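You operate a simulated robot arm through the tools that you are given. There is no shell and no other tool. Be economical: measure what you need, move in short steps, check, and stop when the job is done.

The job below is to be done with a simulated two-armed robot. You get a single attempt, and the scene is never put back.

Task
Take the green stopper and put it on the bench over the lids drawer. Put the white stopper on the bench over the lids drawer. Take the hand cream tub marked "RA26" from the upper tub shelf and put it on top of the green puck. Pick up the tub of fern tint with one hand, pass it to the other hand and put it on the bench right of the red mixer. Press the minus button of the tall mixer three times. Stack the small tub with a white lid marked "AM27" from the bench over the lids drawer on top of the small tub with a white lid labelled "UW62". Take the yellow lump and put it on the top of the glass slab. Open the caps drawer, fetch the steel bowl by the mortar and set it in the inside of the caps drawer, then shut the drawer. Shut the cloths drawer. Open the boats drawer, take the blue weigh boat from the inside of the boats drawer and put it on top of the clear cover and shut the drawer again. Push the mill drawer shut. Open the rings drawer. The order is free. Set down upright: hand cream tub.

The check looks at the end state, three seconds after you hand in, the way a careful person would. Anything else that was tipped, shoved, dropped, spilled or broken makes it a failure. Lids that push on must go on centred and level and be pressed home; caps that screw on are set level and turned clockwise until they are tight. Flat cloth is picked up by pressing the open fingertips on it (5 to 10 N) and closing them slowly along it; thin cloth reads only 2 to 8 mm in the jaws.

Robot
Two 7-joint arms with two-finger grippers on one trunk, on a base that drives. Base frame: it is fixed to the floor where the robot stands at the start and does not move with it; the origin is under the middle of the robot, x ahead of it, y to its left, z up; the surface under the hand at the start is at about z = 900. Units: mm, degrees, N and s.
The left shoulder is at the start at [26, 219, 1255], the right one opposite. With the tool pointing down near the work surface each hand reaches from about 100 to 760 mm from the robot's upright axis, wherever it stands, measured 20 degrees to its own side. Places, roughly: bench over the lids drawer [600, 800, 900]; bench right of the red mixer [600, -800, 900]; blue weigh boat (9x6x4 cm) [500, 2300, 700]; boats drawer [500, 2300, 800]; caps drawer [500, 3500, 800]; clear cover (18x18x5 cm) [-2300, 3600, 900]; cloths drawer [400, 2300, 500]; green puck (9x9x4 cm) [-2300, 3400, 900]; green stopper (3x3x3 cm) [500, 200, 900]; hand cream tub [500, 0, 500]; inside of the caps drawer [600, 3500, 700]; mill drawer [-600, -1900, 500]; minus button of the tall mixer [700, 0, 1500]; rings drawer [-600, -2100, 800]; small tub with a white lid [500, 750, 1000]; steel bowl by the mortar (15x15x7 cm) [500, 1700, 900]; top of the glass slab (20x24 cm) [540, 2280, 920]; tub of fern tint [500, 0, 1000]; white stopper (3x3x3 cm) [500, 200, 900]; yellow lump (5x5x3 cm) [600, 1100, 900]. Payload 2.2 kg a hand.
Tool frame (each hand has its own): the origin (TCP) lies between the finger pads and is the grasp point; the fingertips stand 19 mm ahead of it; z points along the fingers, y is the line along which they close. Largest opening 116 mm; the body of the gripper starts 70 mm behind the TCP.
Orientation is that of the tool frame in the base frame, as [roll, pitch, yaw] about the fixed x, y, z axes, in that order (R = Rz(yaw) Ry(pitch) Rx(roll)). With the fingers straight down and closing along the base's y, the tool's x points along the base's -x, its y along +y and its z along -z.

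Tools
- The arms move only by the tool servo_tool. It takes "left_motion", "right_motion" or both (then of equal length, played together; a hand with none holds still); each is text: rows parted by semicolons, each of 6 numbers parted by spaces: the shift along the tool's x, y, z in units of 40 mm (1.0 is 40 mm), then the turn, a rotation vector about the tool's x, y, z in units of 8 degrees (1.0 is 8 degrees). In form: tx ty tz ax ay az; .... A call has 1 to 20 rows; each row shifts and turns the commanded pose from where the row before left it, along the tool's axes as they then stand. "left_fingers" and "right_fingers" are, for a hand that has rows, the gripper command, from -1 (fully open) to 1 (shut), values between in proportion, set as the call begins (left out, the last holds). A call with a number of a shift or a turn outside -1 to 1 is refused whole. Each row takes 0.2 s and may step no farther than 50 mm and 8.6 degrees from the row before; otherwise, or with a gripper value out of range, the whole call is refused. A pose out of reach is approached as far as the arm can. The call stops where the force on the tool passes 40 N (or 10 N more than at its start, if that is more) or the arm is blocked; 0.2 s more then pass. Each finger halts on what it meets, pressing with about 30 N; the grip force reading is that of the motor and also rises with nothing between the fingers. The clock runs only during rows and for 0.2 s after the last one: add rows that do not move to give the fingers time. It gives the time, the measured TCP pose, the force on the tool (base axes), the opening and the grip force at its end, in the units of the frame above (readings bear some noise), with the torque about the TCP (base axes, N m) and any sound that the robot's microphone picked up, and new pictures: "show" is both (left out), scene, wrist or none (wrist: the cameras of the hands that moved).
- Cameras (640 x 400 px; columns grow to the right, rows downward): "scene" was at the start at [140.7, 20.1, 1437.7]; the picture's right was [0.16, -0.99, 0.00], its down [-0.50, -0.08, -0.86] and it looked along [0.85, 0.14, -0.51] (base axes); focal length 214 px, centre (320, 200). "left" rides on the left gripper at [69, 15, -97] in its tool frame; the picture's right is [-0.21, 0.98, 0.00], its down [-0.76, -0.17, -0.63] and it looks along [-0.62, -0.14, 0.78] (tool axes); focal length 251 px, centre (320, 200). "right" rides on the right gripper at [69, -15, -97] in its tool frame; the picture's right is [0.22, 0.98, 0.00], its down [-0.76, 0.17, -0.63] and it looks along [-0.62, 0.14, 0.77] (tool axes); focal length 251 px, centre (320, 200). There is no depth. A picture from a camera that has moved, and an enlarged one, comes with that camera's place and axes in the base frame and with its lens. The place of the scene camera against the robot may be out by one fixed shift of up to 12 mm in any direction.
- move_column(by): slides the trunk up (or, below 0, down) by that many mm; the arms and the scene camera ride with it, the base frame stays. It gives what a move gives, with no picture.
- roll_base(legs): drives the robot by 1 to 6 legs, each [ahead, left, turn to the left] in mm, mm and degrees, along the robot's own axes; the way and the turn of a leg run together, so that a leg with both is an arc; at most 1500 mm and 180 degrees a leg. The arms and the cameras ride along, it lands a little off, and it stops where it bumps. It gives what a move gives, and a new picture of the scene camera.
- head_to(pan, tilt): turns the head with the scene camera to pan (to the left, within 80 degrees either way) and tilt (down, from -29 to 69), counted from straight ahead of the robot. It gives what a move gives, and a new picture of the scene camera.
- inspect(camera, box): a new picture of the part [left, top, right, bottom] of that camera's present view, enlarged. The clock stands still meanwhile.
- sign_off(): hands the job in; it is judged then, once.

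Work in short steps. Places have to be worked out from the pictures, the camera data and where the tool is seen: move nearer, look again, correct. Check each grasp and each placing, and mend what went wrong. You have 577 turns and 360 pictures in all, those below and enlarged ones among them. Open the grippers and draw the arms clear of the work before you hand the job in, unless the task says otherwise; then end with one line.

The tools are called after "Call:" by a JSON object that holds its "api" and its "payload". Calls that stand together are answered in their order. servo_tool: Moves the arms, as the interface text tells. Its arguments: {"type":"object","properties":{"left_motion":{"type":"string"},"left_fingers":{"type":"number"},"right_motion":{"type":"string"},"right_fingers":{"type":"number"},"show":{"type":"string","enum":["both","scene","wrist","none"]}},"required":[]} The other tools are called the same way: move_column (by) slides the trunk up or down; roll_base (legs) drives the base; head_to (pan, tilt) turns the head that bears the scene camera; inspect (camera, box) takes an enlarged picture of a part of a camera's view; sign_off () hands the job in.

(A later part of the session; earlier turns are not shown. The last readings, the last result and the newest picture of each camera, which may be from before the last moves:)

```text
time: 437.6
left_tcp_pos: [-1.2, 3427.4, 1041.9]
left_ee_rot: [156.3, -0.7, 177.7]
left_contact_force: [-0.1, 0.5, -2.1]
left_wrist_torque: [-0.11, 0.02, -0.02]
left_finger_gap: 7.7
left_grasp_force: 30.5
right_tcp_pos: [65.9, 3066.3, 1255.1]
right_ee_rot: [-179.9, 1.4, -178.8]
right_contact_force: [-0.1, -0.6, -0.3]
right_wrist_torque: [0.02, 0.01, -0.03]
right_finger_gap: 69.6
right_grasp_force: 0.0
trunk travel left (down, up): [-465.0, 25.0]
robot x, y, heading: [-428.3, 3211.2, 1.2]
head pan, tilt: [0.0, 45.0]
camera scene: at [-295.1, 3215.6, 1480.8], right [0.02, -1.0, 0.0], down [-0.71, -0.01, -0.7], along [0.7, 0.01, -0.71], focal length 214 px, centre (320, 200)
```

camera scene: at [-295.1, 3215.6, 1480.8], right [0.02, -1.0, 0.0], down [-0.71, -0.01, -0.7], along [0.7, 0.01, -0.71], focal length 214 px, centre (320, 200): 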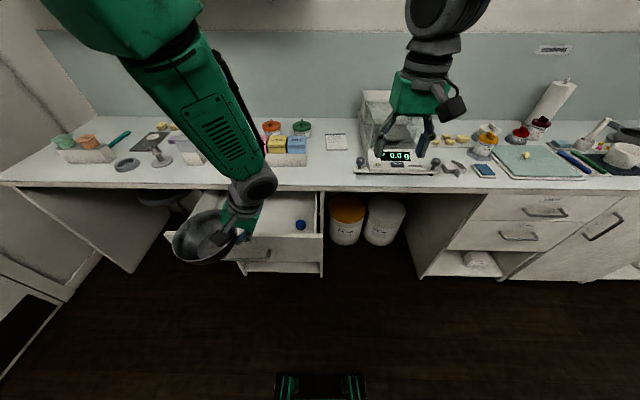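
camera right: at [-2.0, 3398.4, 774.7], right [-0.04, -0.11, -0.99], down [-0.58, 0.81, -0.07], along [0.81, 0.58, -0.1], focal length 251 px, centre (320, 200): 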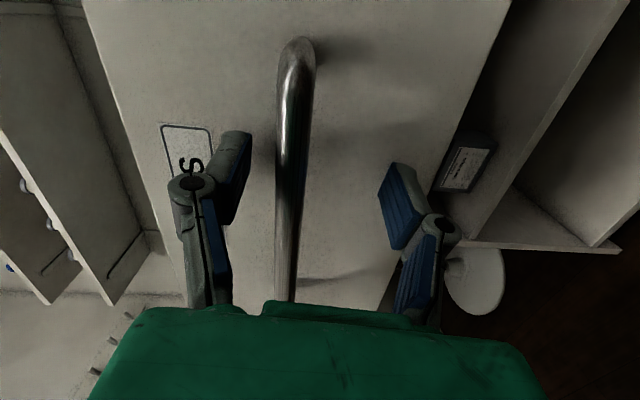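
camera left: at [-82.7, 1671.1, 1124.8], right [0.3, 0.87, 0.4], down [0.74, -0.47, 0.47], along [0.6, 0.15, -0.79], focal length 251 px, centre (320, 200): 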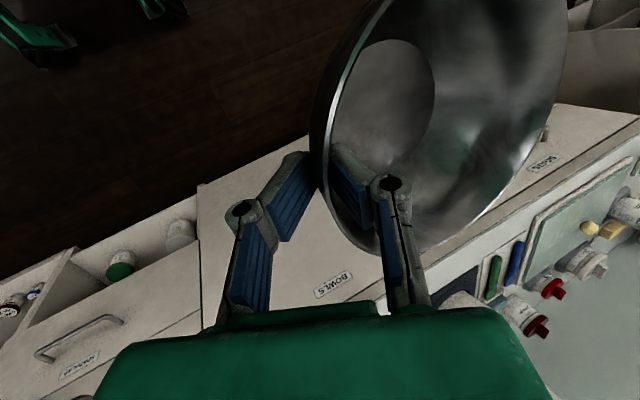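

Drive ahead 230 to bring the bowl over the open drawer, then view.

Call:
{"api": "roll_base", "payload": {"legs": [[0, 0, -1], [232, 0, 0]]}}

Call:
{"api": "servo_tool", "payload": {"left_motion": "0 0 0 -0.4 0 0.2;0 0 0 0 0 0;0 0 0 0 0 0", "show": "both"}}

```text
time: 439.7
left_tcp_pos: [221.6, 3421.7, 1043.7]
left_ee_rot: [156.8, -0.4, 177.4]
left_contact_force: [0.1, 0.0, -2.1]
left_wrist_torque: [-0.11, 0.01, 0.01]
left_finger_gap: 7.7
left_grasp_force: 29.9
right_tcp_pos: [281.8, 3059.8, 1255.2]
right_ee_rot: [179.9, 1.6, -179.6]
right_contact_force: [-0.6, 0.7, 0.0]
right_wrist_torque: [-0.03, -0.03, 0.03]
right_finger_gap: 69.3
right_grasp_force: 0.0
trunk travel left (down, up): [-465.0, 25.0]
robot x, y, heading: [-201.1, 3213.5, 0.2]
head pan, tilt: [0.0, 45.0]
camera scene: at [-73.2, 3215.5, 1481.2], right [0.01, -1.0, 0.0], down [-0.71, 0.0, -0.71], along [0.71, 0.0, -0.71], focal length 214 px, centre (320, 200)
```

scene: 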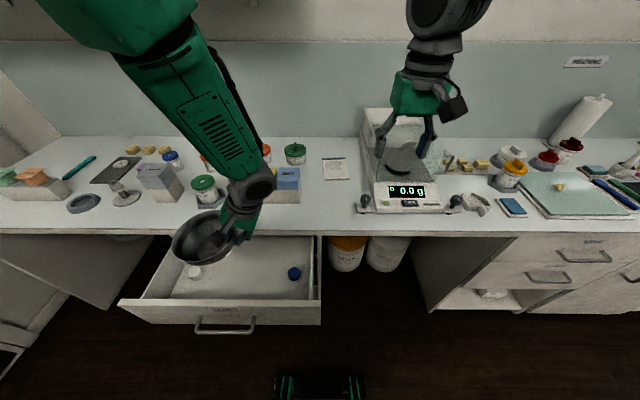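

```text
time: 440.5
left_tcp_pos: [223.4, 3426.6, 1047.3]
left_ee_rot: [155.8, -1.1, 178.1]
left_contact_force: [-0.6, -0.2, -1.5]
left_wrist_torque: [-0.13, 0.01, 0.01]
left_finger_gap: 7.4
left_grasp_force: 29.3
right_tcp_pos: [282.2, 3060.7, 1255.3]
right_ee_rot: [179.8, 1.7, -179.6]
right_contact_force: [-0.4, -0.4, -0.5]
right_wrist_torque: [-0.03, 0.03, -0.01]
right_finger_gap: 69.8
right_grasp_force: 0.0
trunk travel left (down, up): [-465.0, 25.0]
robot x, y, heading: [-205.8, 3211.3, 0.4]
head pan, tilt: [0.0, 45.0]
camera scene: at [-69.3, 3214.8, 1480.7], right [0.01, -1.0, 0.0], down [-0.71, 0.0, -0.7], along [0.7, 0.01, -0.71], focal length 214 px, centre (320, 200)
camera left: at [156.3, 3403.1, 1141.6], right [0.25, 0.88, 0.4], down [0.75, -0.44, 0.49], along [0.61, 0.17, -0.77], focal length 251 px, centre (320, 200)
```

scene: 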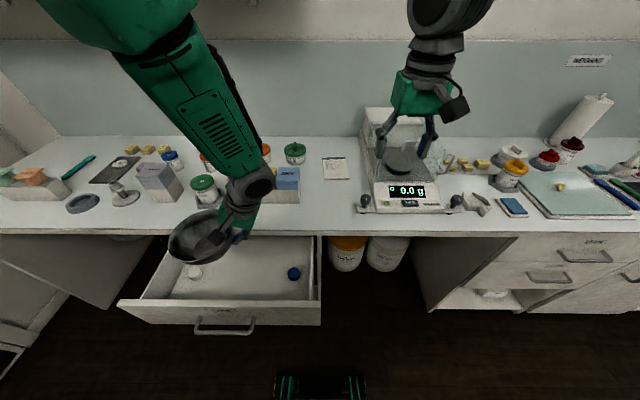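
left: 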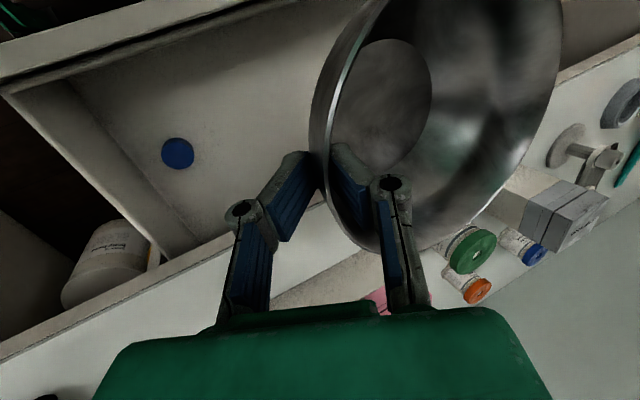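

Bowl would sit at ≈[223,3494], clear of the blue cap ([280,3310]) and the white cap ([285,3680]). Correct the remaining 4° tilt, then lower by the trunk.

Call:
{"api": "servo_tool", "payload": {"left_motion": "0 0 0 -0.5 0.2 0;0 0 0 0 0 0;0 0 0 0 0 0", "show": "none"}}

Call:
{"api": "move_column", "payload": {"by": -200}}

Call:
{"api": "servo_tool", "payload": {"left_motion": "0 0 0 0 0 0", "show": "both"}}

```text
time: 441.3
left_tcp_pos: [225.9, 3426.0, 1048.2]
left_ee_rot: [152.5, -2.4, 179.3]
left_contact_force: [-0.1, -0.6, -2.1]
left_wrist_torque: [-0.08, 0.02, 0.02]
left_finger_gap: 7.2
left_grasp_force: 30.2
right_tcp_pos: [281.2, 3059.8, 1255.5]
right_ee_rot: [179.9, 1.7, -179.6]
right_contact_force: [-0.4, 1.1, 0.0]
right_wrist_torque: [-0.01, -0.01, 0.01]
right_finger_gap: 69.8
right_grasp_force: 0.1
trunk travel left (down, up): [-465.0, 25.0]
robot x, y, heading: [-200.6, 3211.2, 0.2]
head pan, tilt: [0.0, 45.0]
```

```text
time: 443.5
left_tcp_pos: [222.0, 3428.0, 847.5]
left_ee_rot: [152.1, -2.7, 179.2]
left_contact_force: [-0.2, -0.6, -0.4]
left_wrist_torque: [-0.11, -0.03, 0.04]
left_finger_gap: 7.3
left_grasp_force: 29.8
right_tcp_pos: [281.0, 3059.8, 1056.6]
right_ee_rot: [179.9, 1.7, -179.5]
right_contact_force: [0.2, 0.1, 0.6]
right_wrist_torque: [-0.03, 0.04, -0.02]
right_finger_gap: 69.3
right_grasp_force: 0.1
trunk travel left (down, up): [-265.0, 225.0]
robot x, y, heading: [-202.8, 3212.6, 0.5]
head pan, tilt: [0.0, 45.0]
```

```text
time: 443.9
left_tcp_pos: [223.4, 3427.3, 846.5]
left_ee_rot: [152.1, -2.6, 179.2]
left_contact_force: [-0.8, 0.6, -1.7]
left_wrist_torque: [-0.08, -0.02, -0.01]
left_finger_gap: 7.2
left_grasp_force: 30.2
right_tcp_pos: [282.3, 3059.9, 1056.3]
right_ee_rot: [180.0, 1.7, -179.6]
right_contact_force: [0.7, -0.3, 0.4]
right_wrist_torque: [0.02, 0.01, -0.02]
right_finger_gap: 69.5
right_grasp_force: 0.1
trunk travel left (down, up): [-265.0, 225.0]
robot x, y, heading: [-201.9, 3212.8, 0.5]
head pan, tilt: [0.0, 45.0]
camera scene: at [-71.1, 3214.5, 1280.9], right [0.01, -1.0, 0.0], down [-0.71, 0.0, -0.7], along [0.7, 0.01, -0.71], focal length 214 px, centre (320, 200)
camera left: at [157.7, 3397.4, 941.0], right [0.25, 0.86, 0.45], down [0.77, -0.45, 0.44], along [0.58, 0.23, -0.78], focal length 251 px, centre (320, 200)
```

scene: 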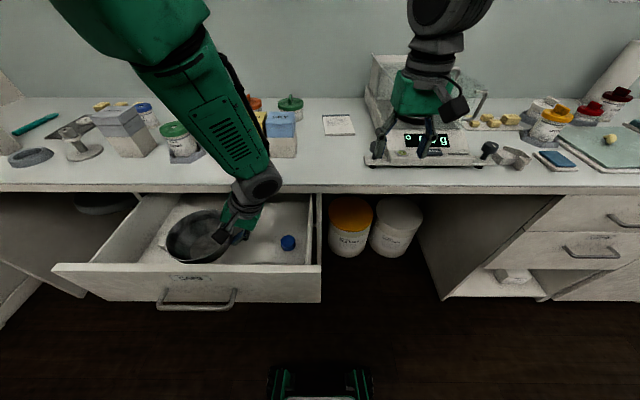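
left: 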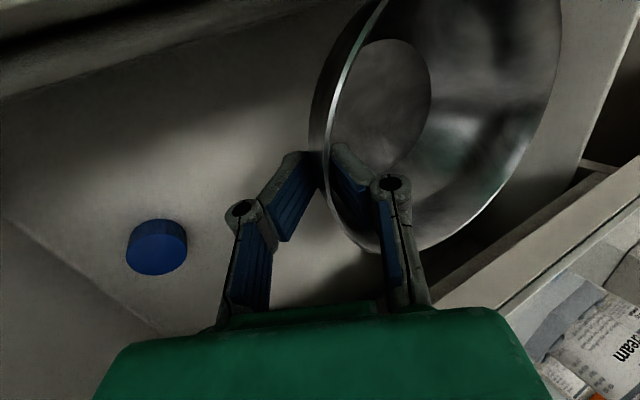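

Call:
{"api": "inspect", "payload": {"camera": "scene", "box": [110, 180, 330, 300]}}

```text
2.91 times, centred on (220, 240) of scene
camera zoom: at [-71.1, 3214.5, 1280.9], right [0.01, -1.0, 0.0], down [-0.71, 0.0, -0.7], along [0.7, 0.01, -0.71], focal length 624 px, centre (611, 84)
```

zoom: 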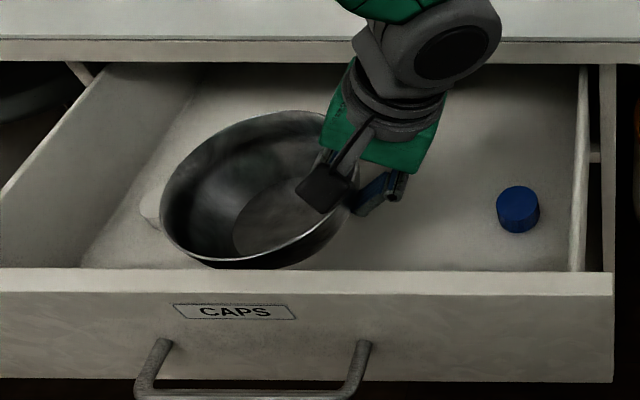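

Clearances fine; nudge 15 mm forward from the drawer front, then lower.

Call:
{"api": "roll_base", "payload": {"legs": [[20, 0, 0]]}}

Call:
{"api": "move_column", "payload": {"by": -58}}

Call:
{"api": "servo_tool", "payload": {"left_motion": "0 0 0 0 0 0", "show": "wrist"}}

```text
time: 444.7
left_tcp_pos: [241.0, 3428.4, 846.6]
left_ee_rot: [152.2, -2.7, 179.1]
left_contact_force: [0.3, -0.3, -1.1]
left_wrist_torque: [-0.11, 0.0, -0.03]
left_finger_gap: 7.4
left_grasp_force: 30.2
right_tcp_pos: [299.1, 3060.1, 1057.0]
right_ee_rot: [180.0, 1.8, -179.7]
right_contact_force: [-0.1, -1.1, 0.0]
right_wrist_torque: [0.02, 0.01, 0.07]
right_finger_gap: 70.0
right_grasp_force: 0.0
trunk travel left (down, up): [-265.0, 225.0]
robot x, y, heading: [-184.8, 3211.0, 0.5]
head pan, tilt: [0.0, 45.0]
camera scene: at [-53.8, 3214.9, 1281.2], right [0.01, -1.0, 0.0], down [-0.71, 0.0, -0.71], along [0.71, 0.0, -0.71], focal length 214 px, centre (320, 200)
```

scene: 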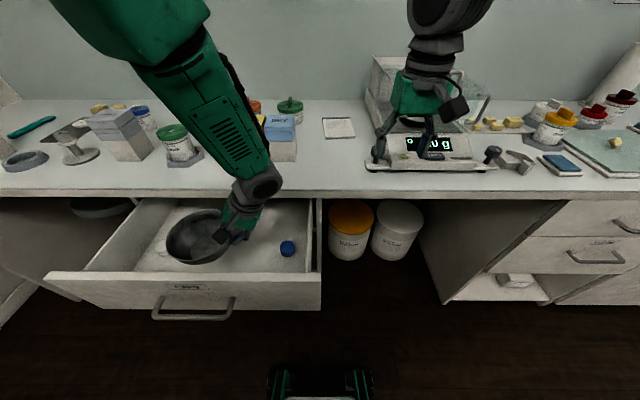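

```text
time: 445.6
left_tcp_pos: [239.3, 3428.5, 788.1]
left_ee_rot: [152.4, -2.7, 179.6]
left_contact_force: [0.4, -0.3, -1.3]
left_wrist_torque: [-0.14, -0.02, -0.02]
left_finger_gap: 7.5
left_grasp_force: 29.9
right_tcp_pos: [298.3, 3061.1, 1000.2]
right_ee_rot: [180.0, 1.9, -179.7]
right_contact_force: [-0.1, 0.2, -0.1]
right_wrist_torque: [0.0, -0.03, 0.0]
right_finger_gap: 69.6
right_grasp_force: 0.0
trunk travel left (down, up): [-207.0, 283.0]
robot x, y, heading: [-186.1, 3214.6, 0.6]
head pan, tilt: [0.0, 45.0]
```

```text
time: 446.0
left_tcp_pos: [240.0, 3428.5, 789.5]
left_ee_rot: [152.5, -2.7, 179.6]
left_contact_force: [-0.3, -0.5, -1.5]
left_wrist_torque: [-0.12, 0.02, -0.02]
left_finger_gap: 7.4
left_grasp_force: 30.0
right_tcp_pos: [298.7, 3060.7, 999.0]
right_ee_rot: [179.9, 1.8, -179.7]
right_contact_force: [-0.5, -0.9, 0.2]
right_wrist_torque: [-0.01, 0.04, 0.0]
right_finger_gap: 69.6
right_grasp_force: 0.0
trunk travel left (down, up): [-207.0, 283.0]
robot x, y, heading: [-180.6, 3213.5, 0.0]
head pan, tilt: [0.0, 45.0]
camera left: at [175.2, 3398.4, 884.1], right [0.24, 0.86, 0.44], down [0.78, -0.45, 0.45], along [0.58, 0.23, -0.78], focal length 251 px, centre (320, 200)
```

left: 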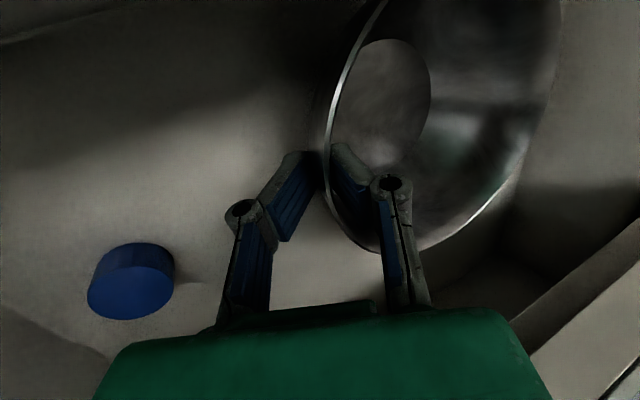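

Call:
{"api": "move_column", "payload": {"by": -8}}

Call:
{"api": "move_column", "payload": {"by": -5}}

Call:
{"api": "move_column", "payload": {"by": -5}}

```text
time: 446.6
left_tcp_pos: [241.1, 3428.9, 781.5]
left_ee_rot: [152.5, -2.6, 179.6]
left_contact_force: [-0.2, -0.2, -1.0]
left_wrist_torque: [-0.12, -0.01, 0.01]
left_finger_gap: 7.3
left_grasp_force: 30.0
right_tcp_pos: [298.1, 3060.0, 992.0]
right_ee_rot: [179.9, 1.8, -179.6]
right_contact_force: [0.8, -0.7, 1.0]
right_wrist_torque: [-0.04, -0.01, 0.03]
right_finger_gap: 69.3
right_grasp_force: 0.1
trunk travel left (down, up): [-199.0, 291.0]
robot x, y, heading: [-184.6, 3212.8, 0.6]
head pan, tilt: [0.0, 45.0]
```

```text
time: 447.1
left_tcp_pos: [240.6, 3428.2, 776.8]
left_ee_rot: [152.5, -2.6, 179.6]
left_contact_force: [0.8, 0.6, -0.4]
left_wrist_torque: [-0.12, -0.03, 0.02]
left_finger_gap: 7.4
left_grasp_force: 30.7
right_tcp_pos: [298.3, 3060.8, 987.0]
right_ee_rot: [179.9, 1.9, -179.6]
right_contact_force: [0.2, 0.3, 0.5]
right_wrist_torque: [-0.01, 0.03, 0.02]
right_finger_gap: 69.1
right_grasp_force: 0.1
trunk travel left (down, up): [-194.0, 296.0]
robot x, y, heading: [-181.6, 3212.8, 0.3]
head pan, tilt: [0.0, 45.0]
```

```text
time: 447.7
left_tcp_pos: [240.5, 3427.9, 772.4]
left_ee_rot: [152.5, -2.5, 179.6]
left_contact_force: [-1.2, -1.3, 4.0]
left_wrist_torque: [0.07, 0.03, 0.03]
left_finger_gap: 7.2
left_grasp_force: 30.4
right_tcp_pos: [299.2, 3059.6, 981.8]
right_ee_rot: [179.8, 1.9, -179.5]
right_contact_force: [-0.9, 0.1, -0.1]
right_wrist_torque: [0.01, 0.01, 0.0]
right_finger_gap: 69.9
right_grasp_force: 0.0
trunk travel left (down, up): [-189.0, 301.0]
robot x, y, heading: [-183.0, 3214.6, 0.5]
head pan, tilt: [0.0, 45.0]
```

Contact. Open the fingers and withdraw along the tool axis.

Call:
{"api": "servo_tool", "payload": {"left_motion": "0 0 0 0 0 0;0 0 0 0 0 0", "left_fingers": 0.4, "show": "wrist"}}

Call:
{"api": "servo_tool", "payload": {"left_motion": "0 0 -0.5 0 0 0;0 0 -0.8 0 0 0;0 0 -0.8 0 0 0;0 0 0 0 0 0", "show": "both"}}

```text
time: 448.3
left_tcp_pos: [239.7, 3429.1, 772.5]
left_ee_rot: [152.5, -2.5, 179.5]
left_contact_force: [-0.1, -0.5, -0.7]
left_wrist_torque: [-0.01, 0.03, 0.0]
left_finger_gap: 34.6
left_grasp_force: 0.0
right_tcp_pos: [298.8, 3060.7, 981.2]
right_ee_rot: [179.9, 1.8, -179.6]
right_contact_force: [0.1, 0.1, 0.0]
right_wrist_torque: [-0.01, 0.0, 0.02]
right_finger_gap: 69.5
right_grasp_force: 0.1
trunk travel left (down, up): [-189.0, 301.0]
robot x, y, heading: [-181.1, 3212.9, 0.2]
head pan, tilt: [0.0, 45.0]
camera left: at [175.6, 3398.5, 867.0], right [0.24, 0.86, 0.44], down [0.77, -0.44, 0.45], along [0.59, 0.23, -0.78], focal length 251 px, centre (320, 200)
```

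left: 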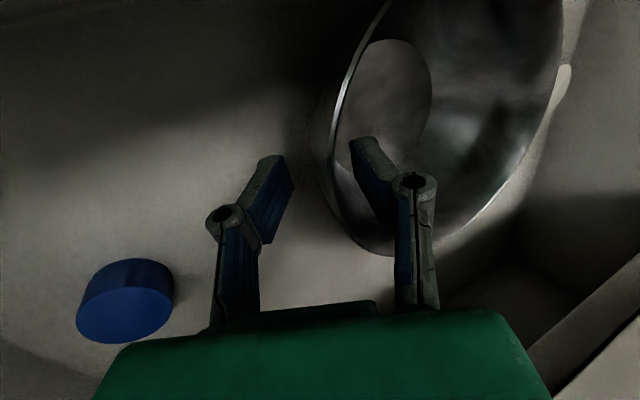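

```text
time: 449.1
left_tcp_pos: [203.0, 3400.9, 779.8]
left_ee_rot: [154.9, -12.8, -177.8]
left_contact_force: [0.3, 0.1, 0.7]
left_wrist_torque: [-0.02, 0.01, -0.02]
left_finger_gap: 34.8
left_grasp_force: 0.1
right_tcp_pos: [293.8, 3059.2, 983.8]
right_ee_rot: [179.9, 1.9, -179.6]
right_contact_force: [0.1, 0.4, 0.8]
right_wrist_torque: [-0.01, -0.02, -0.01]
right_finger_gap: 69.6
right_grasp_force: 0.1
trunk travel left (down, up): [-189.0, 301.0]
robot x, y, heading: [-185.8, 3215.0, 0.5]
head pan, tilt: [0.0, 45.0]
stopped in row 4 (left hand): the arm was blocked; the commanded pose is now the measured one
camera scene: at [-52.4, 3214.4, 1205.0], right [0.01, -1.0, 0.0], down [-0.71, 0.0, -0.7], along [0.7, 0.01, -0.71], focal length 214 px, centre (320, 200)
camera left: at [158.0, 3371.4, 885.7], right [0.27, 0.9, 0.36], down [0.86, -0.39, 0.32], along [0.43, 0.22, -0.88], focal length 251 px, centre (320, 200)
```

scene: 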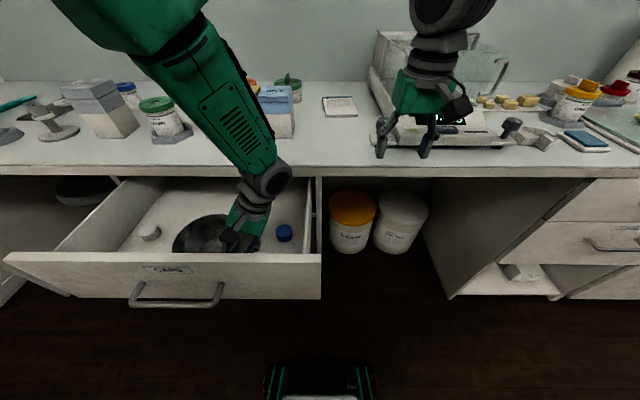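
left: 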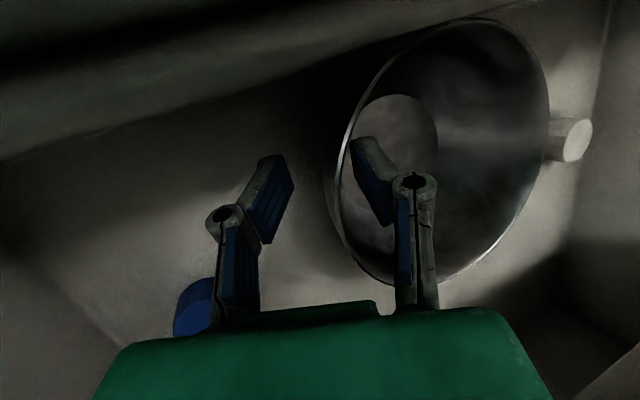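

The wrist limit acts again. Open the fingers wider so the outer one clears the flared rim, then raise with the trunk.

Call:
{"api": "servo_tool", "payload": {"left_motion": "0 0 0 0 0 0;0 0 0 0 0 0", "left_fingers": -0.3, "show": "wrist"}}

```text
time: 449.7
left_tcp_pos: [204.8, 3398.7, 780.0]
left_ee_rot: [154.9, -12.8, -178.0]
left_contact_force: [0.3, -1.0, 0.0]
left_wrist_torque: [0.01, 0.0, 0.01]
left_finger_gap: 75.3
left_grasp_force: 0.0
right_tcp_pos: [296.1, 3060.5, 984.0]
right_ee_rot: [179.9, 2.1, -179.5]
right_contact_force: [-0.6, -0.2, -0.3]
right_wrist_torque: [0.0, 0.0, 0.0]
right_finger_gap: 69.7
right_grasp_force: 0.1
trunk travel left (down, up): [-189.0, 301.0]
robot x, y, heading: [-182.9, 3213.5, 0.5]
head pan, tilt: [0.0, 45.0]
camera left: at [158.7, 3370.6, 886.3], right [0.27, 0.9, 0.35], down [0.86, -0.39, 0.33], along [0.43, 0.22, -0.88], focal length 251 px, centre (320, 200)
```

left: 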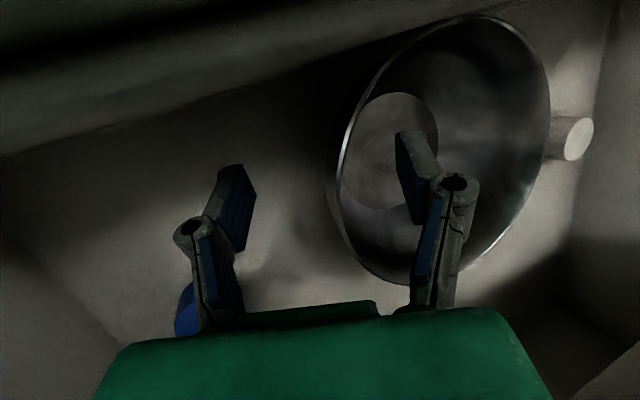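

Call:
{"api": "move_column", "payload": {"by": 200}}

Call:
{"api": "inspect", "payload": {"camera": "left", "box": [0, 0, 640, 400]}}

Call:
{"api": "inspect", "payload": {"camera": "scene", "box": [60, 160, 360, 340]}}

```text
time: 451.9
left_tcp_pos: [206.2, 3398.3, 981.7]
left_ee_rot: [155.1, -12.5, -178.0]
left_contact_force: [0.4, -0.3, -1.0]
left_wrist_torque: [0.01, 0.0, -0.03]
left_finger_gap: 75.1
left_grasp_force: 0.1
right_tcp_pos: [296.1, 3060.0, 1183.6]
right_ee_rot: [179.9, 2.0, -179.6]
right_contact_force: [-0.1, -0.4, 0.2]
right_wrist_torque: [0.01, -0.01, 0.01]
right_finger_gap: 69.4
right_grasp_force: 0.1
trunk travel left (down, up): [-389.0, 101.0]
robot x, y, heading: [-183.8, 3213.4, 0.6]
head pan, tilt: [0.0, 45.0]
```

```text
1.00 times, centred on (320, 200) of left (not enlarged: the box is as wide or as high as the picture)
camera zoom: at [159.7, 3370.5, 1087.5], right [0.27, 0.9, 0.35], down [0.86, -0.39, 0.33], along [0.43, 0.22, -0.88], focal length 251 px, centre (320, 200)
```

zoom: 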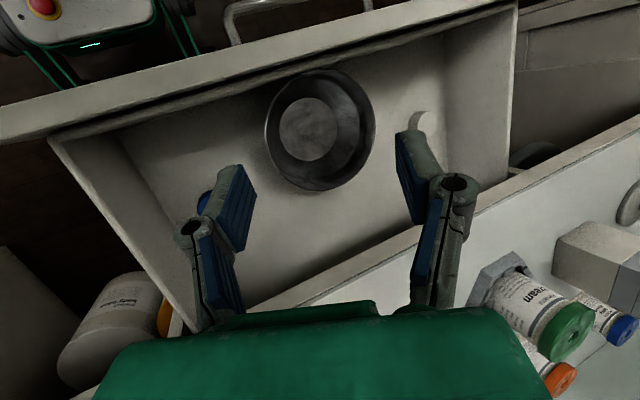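

```text
2.13 times, centred on (210, 250) of scene
camera zoom: at [-51.1, 3214.4, 1404.8], right [0.01, -1.0, 0.0], down [-0.71, 0.0, -0.7], along [0.7, 0.01, -0.71], focal length 458 px, centre (555, 93)
```

zoom: 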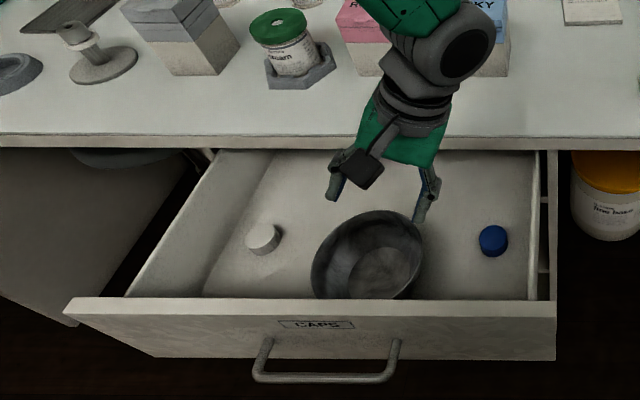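

The bowl stands in the drawer. Back away, level the left hand, and reposition in front of the drawer to push it shut.

Call:
{"api": "roll_base", "payload": {"legs": [[-200, 0, 0], [0, 0, 90], [220, 0, 0], [0, 0, -90]]}}

Call:
{"api": "servo_tool", "payload": {"left_motion": "0 0 -0.3 0.8 -0.4 0;0 0 -0.3 0.8 -0.4 0;0 0 -0.3 0.8 -0.4 0;0 0 -0.3 0.7 -0.3 0;0 0.3 -0.3 0 0 0;0 0 0 0 0 0", "right_motion": "0 0 0 0 -1 0;0 0 0 0 -1 0;0 0 0 0 -1 0;0 0 0 0 -1 0;0 0 0 0 -1 0;0 0 0 0 -0.5 0", "right_fingers": 1, "show": "scene"}}

```text
time: 462.4
left_tcp_pos: [5.2, 3628.9, 982.5]
left_ee_rot: [155.2, -12.6, -176.9]
left_contact_force: [-0.2, 0.6, 0.0]
left_wrist_torque: [-0.01, -0.01, 0.01]
left_finger_gap: 75.5
left_grasp_force: 0.1
right_tcp_pos: [101.0, 3291.7, 1183.5]
right_ee_rot: [179.9, 2.0, -178.6]
right_contact_force: [-0.1, 0.5, -0.1]
right_wrist_torque: [0.01, 0.01, -0.05]
right_finger_gap: 69.7
right_grasp_force: 0.2
trunk travel left (down, up): [-389.0, 101.0]
robot x, y, heading: [-379.9, 3435.9, 1.6]
head pan, tilt: [0.0, 45.0]
camera scene: at [-249.5, 3439.3, 1404.9], right [0.02, -1.0, 0.0], down [-0.71, -0.02, -0.7], along [0.7, 0.02, -0.71], focal length 214 px, centre (320, 200)
```

scene: 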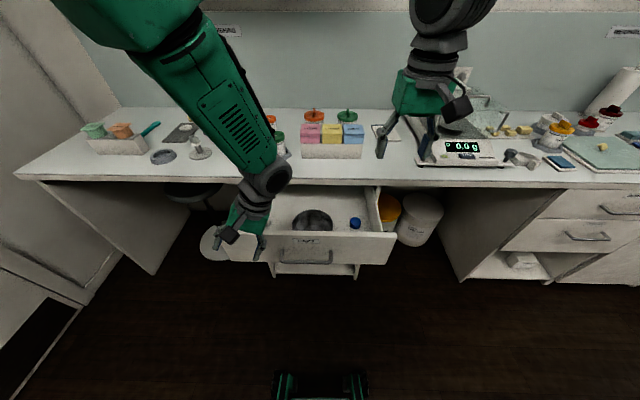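

```text
time: 463.8
left_tcp_pos: [8.3, 3626.7, 1038.6]
left_ee_rot: [-179.6, -0.6, -179.6]
left_contact_force: [0.6, -0.6, -0.2]
left_wrist_torque: [0.02, -0.01, -0.05]
left_finger_gap: 75.1
left_grasp_force: 0.1
right_tcp_pos: [95.1, 3282.5, 1182.4]
right_ee_rot: [-178.0, 37.6, -178.8]
right_contact_force: [0.1, 0.3, 0.1]
right_wrist_torque: [0.01, 0.01, -0.01]
right_finger_gap: 0.2
right_grasp_force: 28.6
right hand out of reach, approached as far as the arm can: row 5
trunk travel left (down, up): [-389.0, 101.0]
robot x, y, heading: [-380.9, 3432.0, 1.4]
head pan, tilt: [0.0, 45.0]
camera scene: at [-250.1, 3438.9, 1404.9], right [0.02, -1.0, 0.0], down [-0.71, -0.02, -0.7], along [0.7, 0.02, -0.71], focal length 214 px, centre (320, 200)
```

scene: 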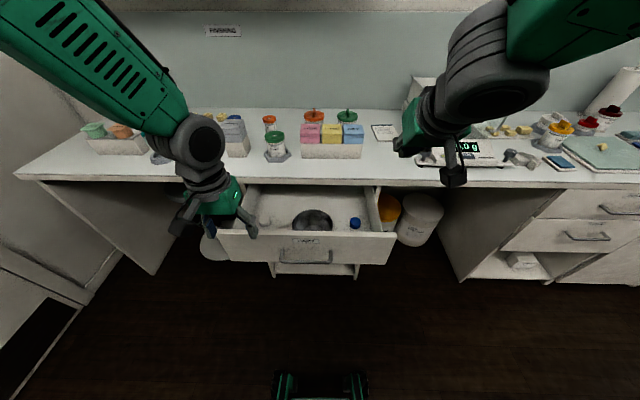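

Call:
{"api": "servo_tool", "payload": {"right_motion": "0.67 0.52 0.64 0 0 0;0.67 0.52 0.64 0 0 0;0.67 0.52 0.64 0 0 0;0.67 0.52 0.64 0 0 0;0.67 0.52 0.64 0 0 0;0.67 0.52 0.64 0 0 0;0.67 0.52 0.64 0 0 0;0.67 0.52 0.64 0 0 0;0.67 0.52 0.64 0 0 0;0 0 0 0 0 0", "show": "both"}}

```text
time: 466.0
left_tcp_pos: [6.9, 3629.3, 1039.6]
left_ee_rot: [-179.7, -0.8, -179.5]
left_contact_force: [0.8, 0.8, 0.4]
left_wrist_torque: [-0.01, -0.06, 0.01]
left_finger_gap: 75.1
left_grasp_force: 0.1
right_tcp_pos: [59.8, 3465.6, 848.5]
right_ee_rot: [-178.3, 40.4, -178.4]
right_contact_force: [-0.2, -0.1, -0.7]
right_wrist_torque: [0.01, -0.04, -0.01]
right_finger_gap: 0.0
right_grasp_force: 28.7
trunk travel left (down, up): [-389.0, 101.0]
robot x, y, heading: [-382.4, 3436.1, 1.4]
head pan, tilt: [0.0, 45.0]
camera scene: at [-249.9, 3442.2, 1405.0], right [0.02, -1.0, 0.0], down [-0.71, -0.02, -0.7], along [0.7, 0.02, -0.71], focal length 214 px, centre (320, 200)
camera right: at [-54.6, 3449.3, 876.0], right [-0.17, 0.97, -0.16], down [0.16, 0.19, 0.97], along [0.97, 0.14, -0.19], focal length 251 px, centre (320, 200)
```

scene: 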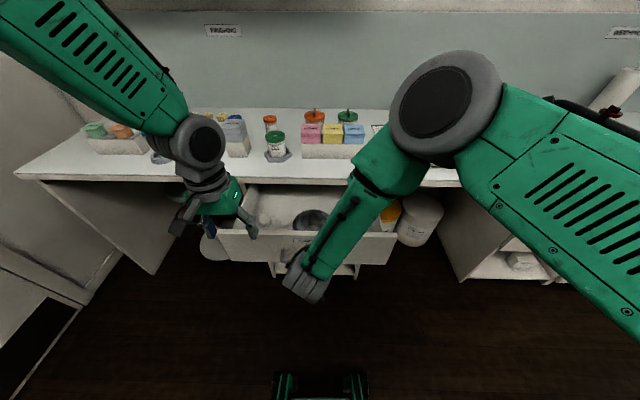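
right: 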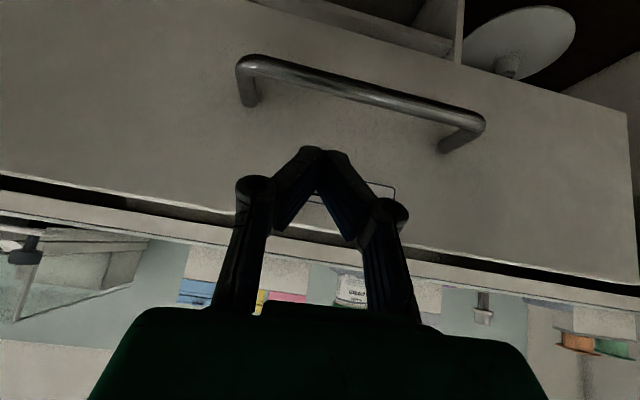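

Push slowly.

Call:
{"api": "servo_tool", "payload": {"right_motion": "-0.3 0 0.25 0 0 0;-0.2 0 0.17 0 0 0;-0.2 0 0.17 0 0 0;-0.3 0 0.25 0 0 0;-0.3 0 0.25 0 0 0;-0.3 0 0.25 0 0 0;-0.3 0 0.25 0 0 0;-0.3 0 0.25 0 0 0;-0.3 0 0.25 0 0 0;-0.3 0 0.25 0 0 0;-0.3 0 0.25 0 0 0;-0.3 0 0.25 0 0 0;-0.3 0 0.25 0 0 0;-0.3 0 0.25 0 0 0;-0.3 0 0.25 0 0 0;-0.3 0 0.25 0 0 0;-0.3 0 0.25 0 0 0", "show": "scene"}}

```text
time: 469.6
left_tcp_pos: [7.9, 3629.7, 1039.9]
left_ee_rot: [-179.6, -0.8, -179.4]
left_contact_force: [-0.2, -1.2, -0.8]
left_wrist_torque: [-0.02, -0.04, -0.01]
left_finger_gap: 75.3
left_grasp_force: 0.0
right_tcp_pos: [318.4, 3467.7, 849.8]
right_ee_rot: [-178.2, 40.3, -178.5]
right_contact_force: [-0.1, -0.6, 0.5]
right_wrist_torque: [-0.01, 0.01, 0.02]
right_finger_gap: 0.1
right_grasp_force: 29.6
trunk travel left (down, up): [-389.0, 101.0]
robot x, y, heading: [-383.4, 3433.1, 1.3]
head pan, tilt: [0.0, 45.0]
camera scene: at [-248.3, 3441.8, 1404.8], right [0.02, -1.0, 0.0], down [-0.71, -0.02, -0.7], along [0.7, 0.02, -0.71], focal length 214 px, centre (320, 200)
```

scene: 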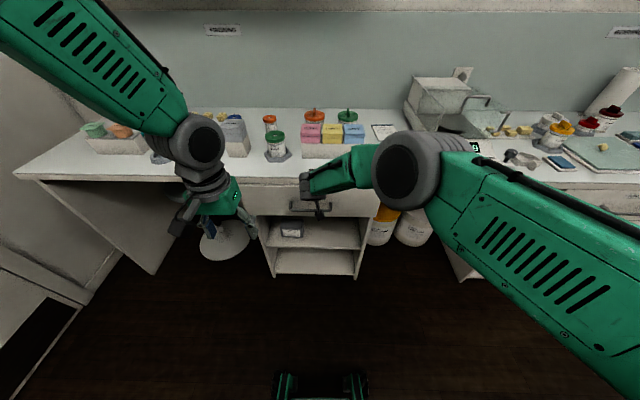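

Call:
{"api": "servo_tool", "payload": {"right_motion": "-0.2 0 0.17 0 0 0;-0.12 0 0.1 0 0 0;-0.12 0 0.1 0 0 0;-0.12 0 0.1 0 0 0", "show": "none"}}

Call:
{"api": "inspect", "payload": {"camera": "scene", "box": [200, 160, 420, 290]}}

```text
time: 470.6
left_tcp_pos: [4.2, 3628.1, 1041.7]
left_ee_rot: [-179.7, -0.4, -179.6]
left_contact_force: [0.2, 0.4, 0.7]
left_wrist_torque: [-0.04, 0.01, 0.01]
left_finger_gap: 75.5
left_grasp_force: 0.1
right_tcp_pos: [339.0, 3469.6, 849.4]
right_ee_rot: [-178.4, 40.1, -178.5]
right_contact_force: [-38.4, -3.8, 6.7]
right_wrist_torque: [-0.06, 0.15, -0.15]
right_finger_gap: 5.8
right_grasp_force: 28.3
trunk travel left (down, up): [-389.0, 101.0]
robot x, y, heading: [-384.0, 3435.3, 1.4]
head pan, tilt: [0.0, 45.0]
```

```text
2.91 times, centred on (310, 225) of scene
camera zoom: at [-257.1, 3439.1, 1405.6], right [0.02, -1.0, 0.0], down [-0.71, -0.02, -0.71], along [0.71, 0.02, -0.71], focal length 624 px, centre (349, 127)
```

zoom: 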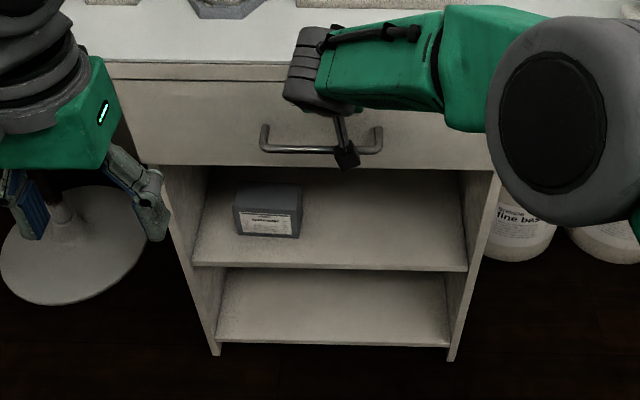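

Caps drawer is shut. Back away, straighten the right hand, and travel to the tub shelves near y=0.

Call:
{"api": "roll_base", "payload": {"legs": [[-300, 0, 0]]}}

Call:
{"api": "servo_tool", "payload": {"right_motion": "-0.4 -0.5 -0.8 0 0 0;-0.4 -0.5 -0.8 0 0 0;-0.4 -0.5 -0.8 0 0 0;0 -0.5 0 0 1 0;0 -0.5 0 0 1 0;0 0 0 0 1 0;0 0 0 0 1 0;0 0 0 0 1 0;0 0 0 0 0 0", "show": "none"}}

Call:
{"api": "roll_base", "payload": {"legs": [[0, 0, -91.4], [1200, 0, 0], [1200, 0, 0], [1030, 0, 0], [0, 0, 90]]}}

```text
time: 472.7
left_tcp_pos: [-294.8, 3623.5, 1039.9]
left_ee_rot: [-179.6, -0.7, -179.3]
left_contact_force: [-0.2, 0.0, -0.3]
left_wrist_torque: [0.01, 0.02, -0.01]
left_finger_gap: 75.3
left_grasp_force: 0.1
right_tcp_pos: [44.1, 3463.6, 850.5]
right_ee_rot: [-178.3, 40.3, -178.4]
right_contact_force: [0.1, 0.1, 0.6]
right_wrist_torque: [0.02, -0.02, 0.03]
right_finger_gap: 0.0
right_grasp_force: 28.2
trunk travel left (down, up): [-389.0, 101.0]
robot x, y, heading: [-683.4, 3429.9, 1.6]
head pan, tilt: [0.0, 45.0]
camera scene: at [-550.5, 3435.3, 1404.7], right [0.03, -1.0, 0.0], down [-0.71, -0.02, -0.7], along [0.7, 0.02, -0.71], focal length 214 px, centre (320, 200)
```

scene: 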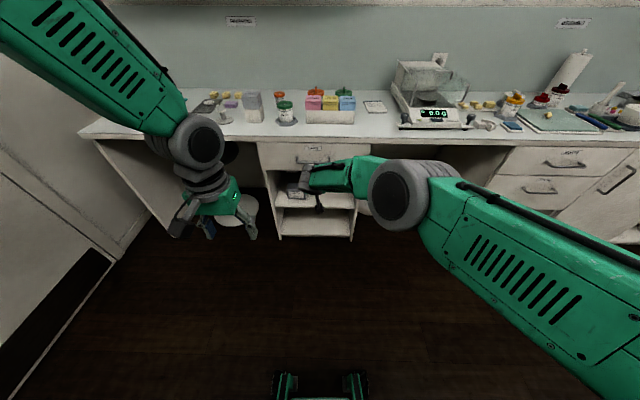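

```text
time: 474.7
left_tcp_pos: [-299.7, 3623.6, 1041.4]
left_ee_rot: [-179.6, -0.3, -179.3]
left_contact_force: [-0.3, -0.4, 0.7]
left_wrist_torque: [0.02, -0.01, 0.0]
left_finger_gap: 75.7
left_grasp_force: 0.1
right_tcp_pos: [9.6, 3366.4, 960.7]
right_ee_rot: [-178.8, 0.4, -179.5]
right_contact_force: [-0.9, -0.4, 0.4]
right_wrist_torque: [-0.01, 0.0, 0.03]
right_finger_gap: 0.0
right_grasp_force: 28.5
right hand out of reach, approached as far as the arm can: row 8
trunk travel left (down, up): [-389.0, 101.0]
robot x, y, heading: [-681.8, 3428.7, 1.1]
head pan, tilt: [0.0, 45.0]
```

```text
time: 499.1
left_tcp_pos: [-372.9, 152.0, 1040.2]
left_ee_rot: [-179.7, -0.5, 176.9]
left_contact_force: [-0.1, -0.1, -0.5]
left_wrist_torque: [-0.01, 0.02, 0.02]
left_finger_gap: 75.5
left_grasp_force: 0.1
right_tcp_pos: [-81.7, -123.5, 961.0]
right_ee_rot: [-178.7, 0.5, 176.9]
right_contact_force: [-1.1, -0.6, -0.4]
right_wrist_torque: [0.02, 0.02, 0.02]
right_finger_gap: 0.0
right_grasp_force: 28.0
trunk travel left (down, up): [-389.0, 101.0]
robot x, y, heading: [-767.5, -17.1, -2.0]
head pan, tilt: [0.0, 45.0]
camera scene: at [-637.1, -19.4, 1404.8], right [-0.04, -1.0, 0.0], down [-0.71, 0.03, -0.7], along [0.7, -0.03, -0.71], focal length 214 px, centre (320, 200)
```

scene: 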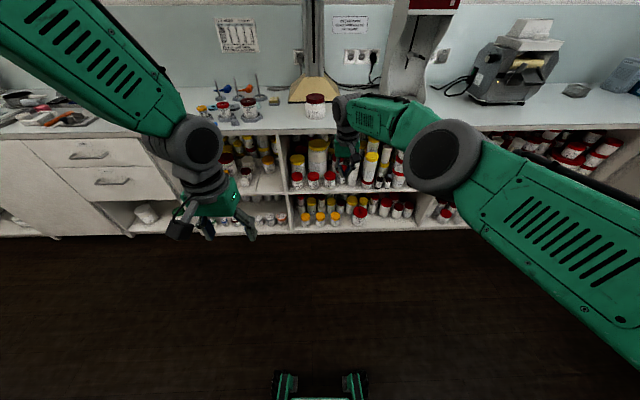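

Do the tub of fern tint first. Zoom in to identify it, and check the shelf tubs.

Call:
{"api": "inspect", "payload": {"camera": "scene", "box": [270, 80, 370, 145]}}

Call:
{"api": "inspect", "payload": {"camera": "scene", "box": [210, 130, 430, 240]}}

```text
6.15 times, centred on (320, 112) of scene
camera zoom: at [-637.1, -19.4, 1404.8], right [-0.04, -1.0, 0.0], down [-0.71, 0.03, -0.7], along [0.7, -0.03, -0.71], focal length 1320 px, centre (320, 738)
```

zoom: 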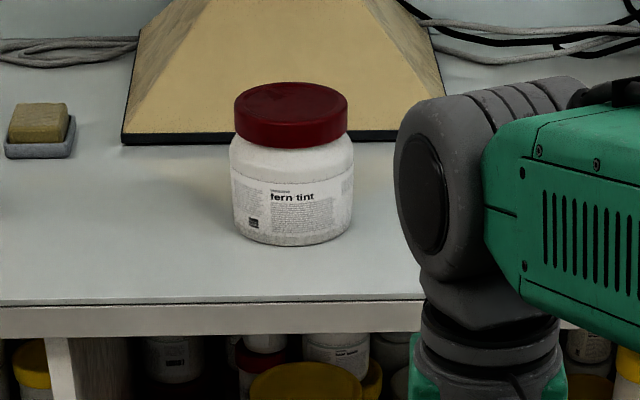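

```text
2.91 times, centred on (320, 185) of scene
camera zoom: at [-637.1, -19.4, 1404.8], right [-0.04, -1.0, 0.0], down [-0.71, 0.03, -0.7], along [0.7, -0.03, -0.71], focal length 624 px, centre (320, 244)
```

zoom: 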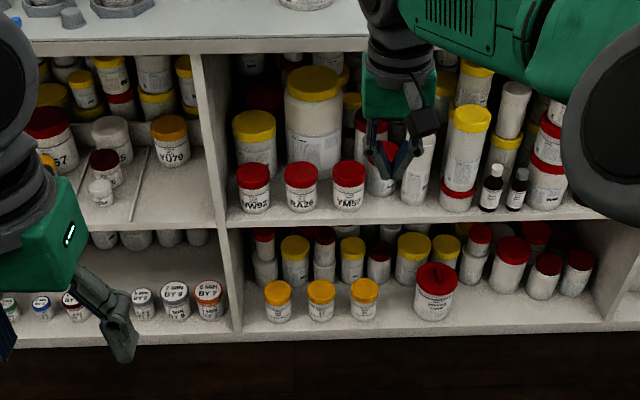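

The tub on the bench reads "fern tint"; RA26 is the middle red-lidded tub on the upper shelf. For fern: left takes it from above by the lid, right takes over at ~48° on the body. Prepare arms and drive up.

Call:
{"api": "servo_tool", "payload": {"right_motion": "0.8 0 -0.5 0 0 0;0.8 0 -0.5 0 0 0;0.8 0 -0.5 0 0 0;0.8 -0.3 -0.5 0 0 0;0.8 -0.3 -0.5 0 0 0;0.8 -0.3 -0.5 0 0 0;0.8 -0.3 -0.5 0 0 0;0 0 0 0 0 0", "left_motion": "-0.3 0 -0.5 0 0 0;-0.3 0 -0.5 0 0 0;-0.3 0 -0.5 0 0 0;-0.3 0 -0.5 0 0 0;0 0 0 0 0 0;0 0 0 0 0 0;0 0 0 0 0 0;0 0 0 0 0 0", "left_fingers": -1, "show": "none"}}

Call:
{"api": "roll_base", "payload": {"legs": [[0, 0, -88], [45, 0, 0], [0, 0, 90], [720, 0, 0]]}}

```text
time: 500.9
left_tcp_pos: [-329.4, 151.0, 1121.3]
left_ee_rot: [-179.6, -0.4, 177.0]
left_contact_force: [0.5, 0.3, -1.1]
left_wrist_torque: [0.01, 0.0, 0.01]
left_finger_gap: 116.1
left_grasp_force: 0.1
right_tcp_pos: [-313.0, -155.0, 1099.7]
right_ee_rot: [-178.8, 0.6, 176.8]
right_contact_force: [0.2, -0.8, 0.1]
right_wrist_torque: [-0.01, 0.01, 0.01]
right_finger_gap: 0.5
right_grasp_force: 28.6
trunk travel left (down, up): [-389.0, 101.0]
robot x, y, heading: [-770.5, -16.8, -2.2]
head pan, tilt: [0.0, 45.0]
```

```text
time: 512.9
left_tcp_pos: [390.2, 153.4, 1121.9]
left_ee_rot: [-179.6, -0.2, -179.3]
left_contact_force: [-0.5, 0.0, -0.1]
left_wrist_torque: [0.01, 0.05, 0.0]
left_finger_gap: 115.8
left_grasp_force: 0.0
right_tcp_pos: [425.4, -151.7, 1101.4]
right_ee_rot: [-178.8, 0.8, -179.4]
right_contact_force: [-0.6, -0.8, 0.2]
right_wrist_torque: [-0.04, -0.01, 0.0]
right_finger_gap: 0.2
right_grasp_force: 28.2
trunk travel left (down, up): [-389.0, 101.0]
robot x, y, heading: [-38.8, -45.9, 1.5]
head pan, tilt: [0.0, 45.0]
camera scene: at [92.0, -37.4, 1405.0], right [0.03, -1.0, 0.0], down [-0.71, -0.02, -0.7], along [0.7, 0.02, -0.71], focal length 214 px, centre (320, 200)
```

scene: 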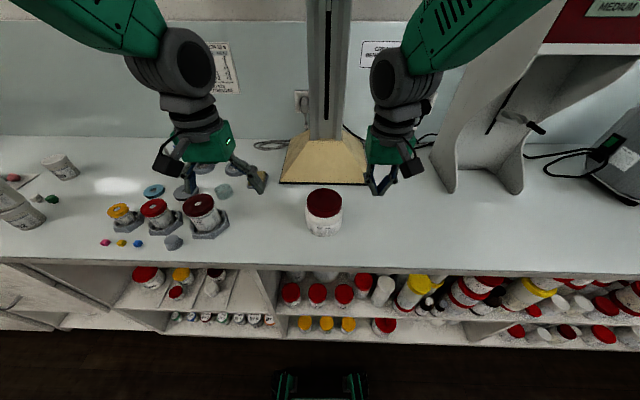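

Move the right hand aside and the left hand above the fern tub.

Call:
{"api": "servo_tool", "payload": {"right_motion": "0 -1 0 0 0 0;0 -1 0 0 0 0;0 -1 0 0 0 0;0 -1 0 0 0 0;0 0 0 0 0 0", "show": "none"}}

Call:
{"api": "servo_tool", "payload": {"left_motion": "-0.3 -0.98 0 0 0 0;-0.3 -0.98 0 0 0 0;-0.3 -0.98 0 0 0 0;-0.3 -0.98 0 0 0 0;-0.25 -0.98 0 0 0 0;0 0 0 0 0 0", "show": "wrist"}}

```text
time: 514.1
left_tcp_pos: [387.2, 151.7, 1123.5]
left_ee_rot: [-179.8, -0.1, -179.3]
left_contact_force: [-0.8, -0.4, -0.2]
left_wrist_torque: [0.0, -0.02, -0.01]
left_finger_gap: 116.0
left_grasp_force: 0.1
right_tcp_pos: [424.2, -312.5, 1104.2]
right_ee_rot: [-178.8, 0.9, -179.4]
right_contact_force: [0.2, -0.2, 0.6]
right_wrist_torque: [0.04, 0.01, 0.02]
right_finger_gap: 0.1
right_grasp_force: 28.3
trunk travel left (down, up): [-389.0, 101.0]
robot x, y, heading: [-38.4, -44.2, 1.7]
head pan, tilt: [0.0, 45.0]
```

```text
time: 515.7
left_tcp_pos: [458.4, -34.2, 1155.9]
left_ee_rot: [-176.6, 1.6, -177.3]
left_contact_force: [0.0, 0.1, -0.1]
left_wrist_torque: [0.0, -0.01, 0.01]
left_finger_gap: 115.9
left_grasp_force: 0.0
right_tcp_pos: [421.1, -309.7, 1106.6]
right_ee_rot: [-178.8, 1.0, -179.5]
right_contact_force: [-0.4, 0.1, 0.0]
right_wrist_torque: [0.02, 0.0, 0.0]
right_finger_gap: 0.0
right_grasp_force: 28.9
trunk travel left (down, up): [-389.0, 101.0]
robot x, y, heading: [-41.4, -39.8, 1.5]
head pan, tilt: [0.0, 45.0]
stopped in row 6 (left hand): the arm was blocked; the commanded pose is now the measured one
camera left: at [386.5, -16.2, 1248.9], right [0.17, 0.98, -0.05], down [0.74, -0.09, 0.66], along [0.65, -0.15, -0.75], focal length 251 px, centre (320, 200)
```

left: 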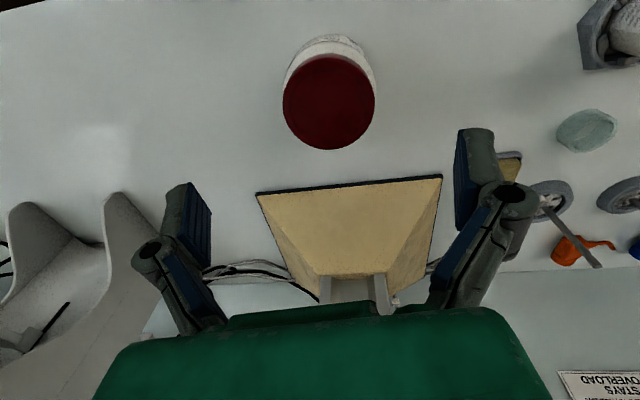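

Call:
{"api": "servo_tool", "payload": {"left_motion": "-0.2 0 0.5 -0.42 0.2 0.34;0 0 0.8 0 0 0;0 0 0.5 0 0 0;0 0 0 0 0 0;0 0 0 0 0 0", "show": "both"}}

```text
time: 517.1
left_tcp_pos: [480.6, -17.1, 1109.9]
left_ee_rot: [-176.1, 0.7, -177.0]
left_contact_force: [-0.1, 0.0, 0.6]
left_wrist_torque: [0.02, 0.0, 0.04]
left_finger_gap: 116.0
left_grasp_force: 0.1
right_tcp_pos: [417.4, -311.6, 1107.6]
right_ee_rot: [-178.8, 1.3, -179.3]
right_contact_force: [-0.4, 0.5, 0.3]
right_wrist_torque: [0.01, 0.02, 0.03]
right_finger_gap: 0.2
right_grasp_force: 28.3
trunk travel left (down, up): [-389.0, 101.0]
robot x, y, heading: [-38.5, -42.3, 1.6]
head pan, tilt: [0.0, 45.0]
stopped in row 5 (left hand): the arm was blocked; the commanded pose is now the measured one
camera scene: at [92.8, -39.5, 1404.9], right [0.03, -1.0, 0.0], down [-0.71, -0.02, -0.7], along [0.7, 0.02, -0.71], focal length 214 px, centre (320, 200)
camera left: at [409.5, 1.1, 1203.5], right [0.16, 0.98, -0.06], down [0.75, -0.08, 0.65], along [0.64, -0.15, -0.76], focal length 251 px, centre (320, 200)
```

scene: 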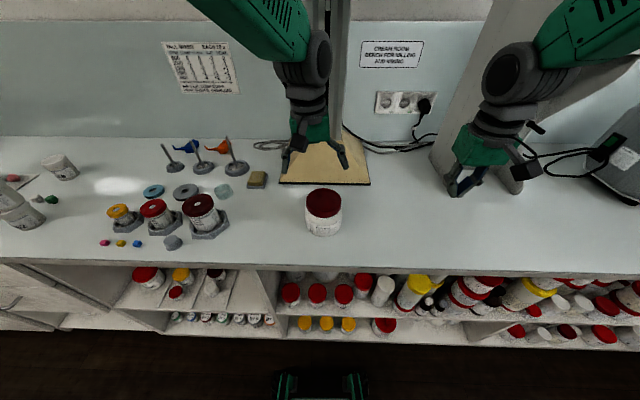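
left: 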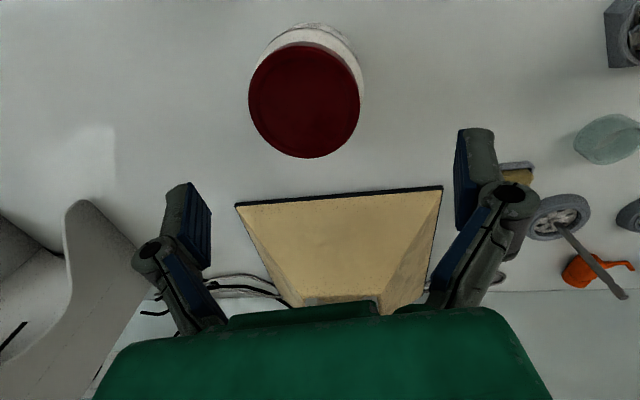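

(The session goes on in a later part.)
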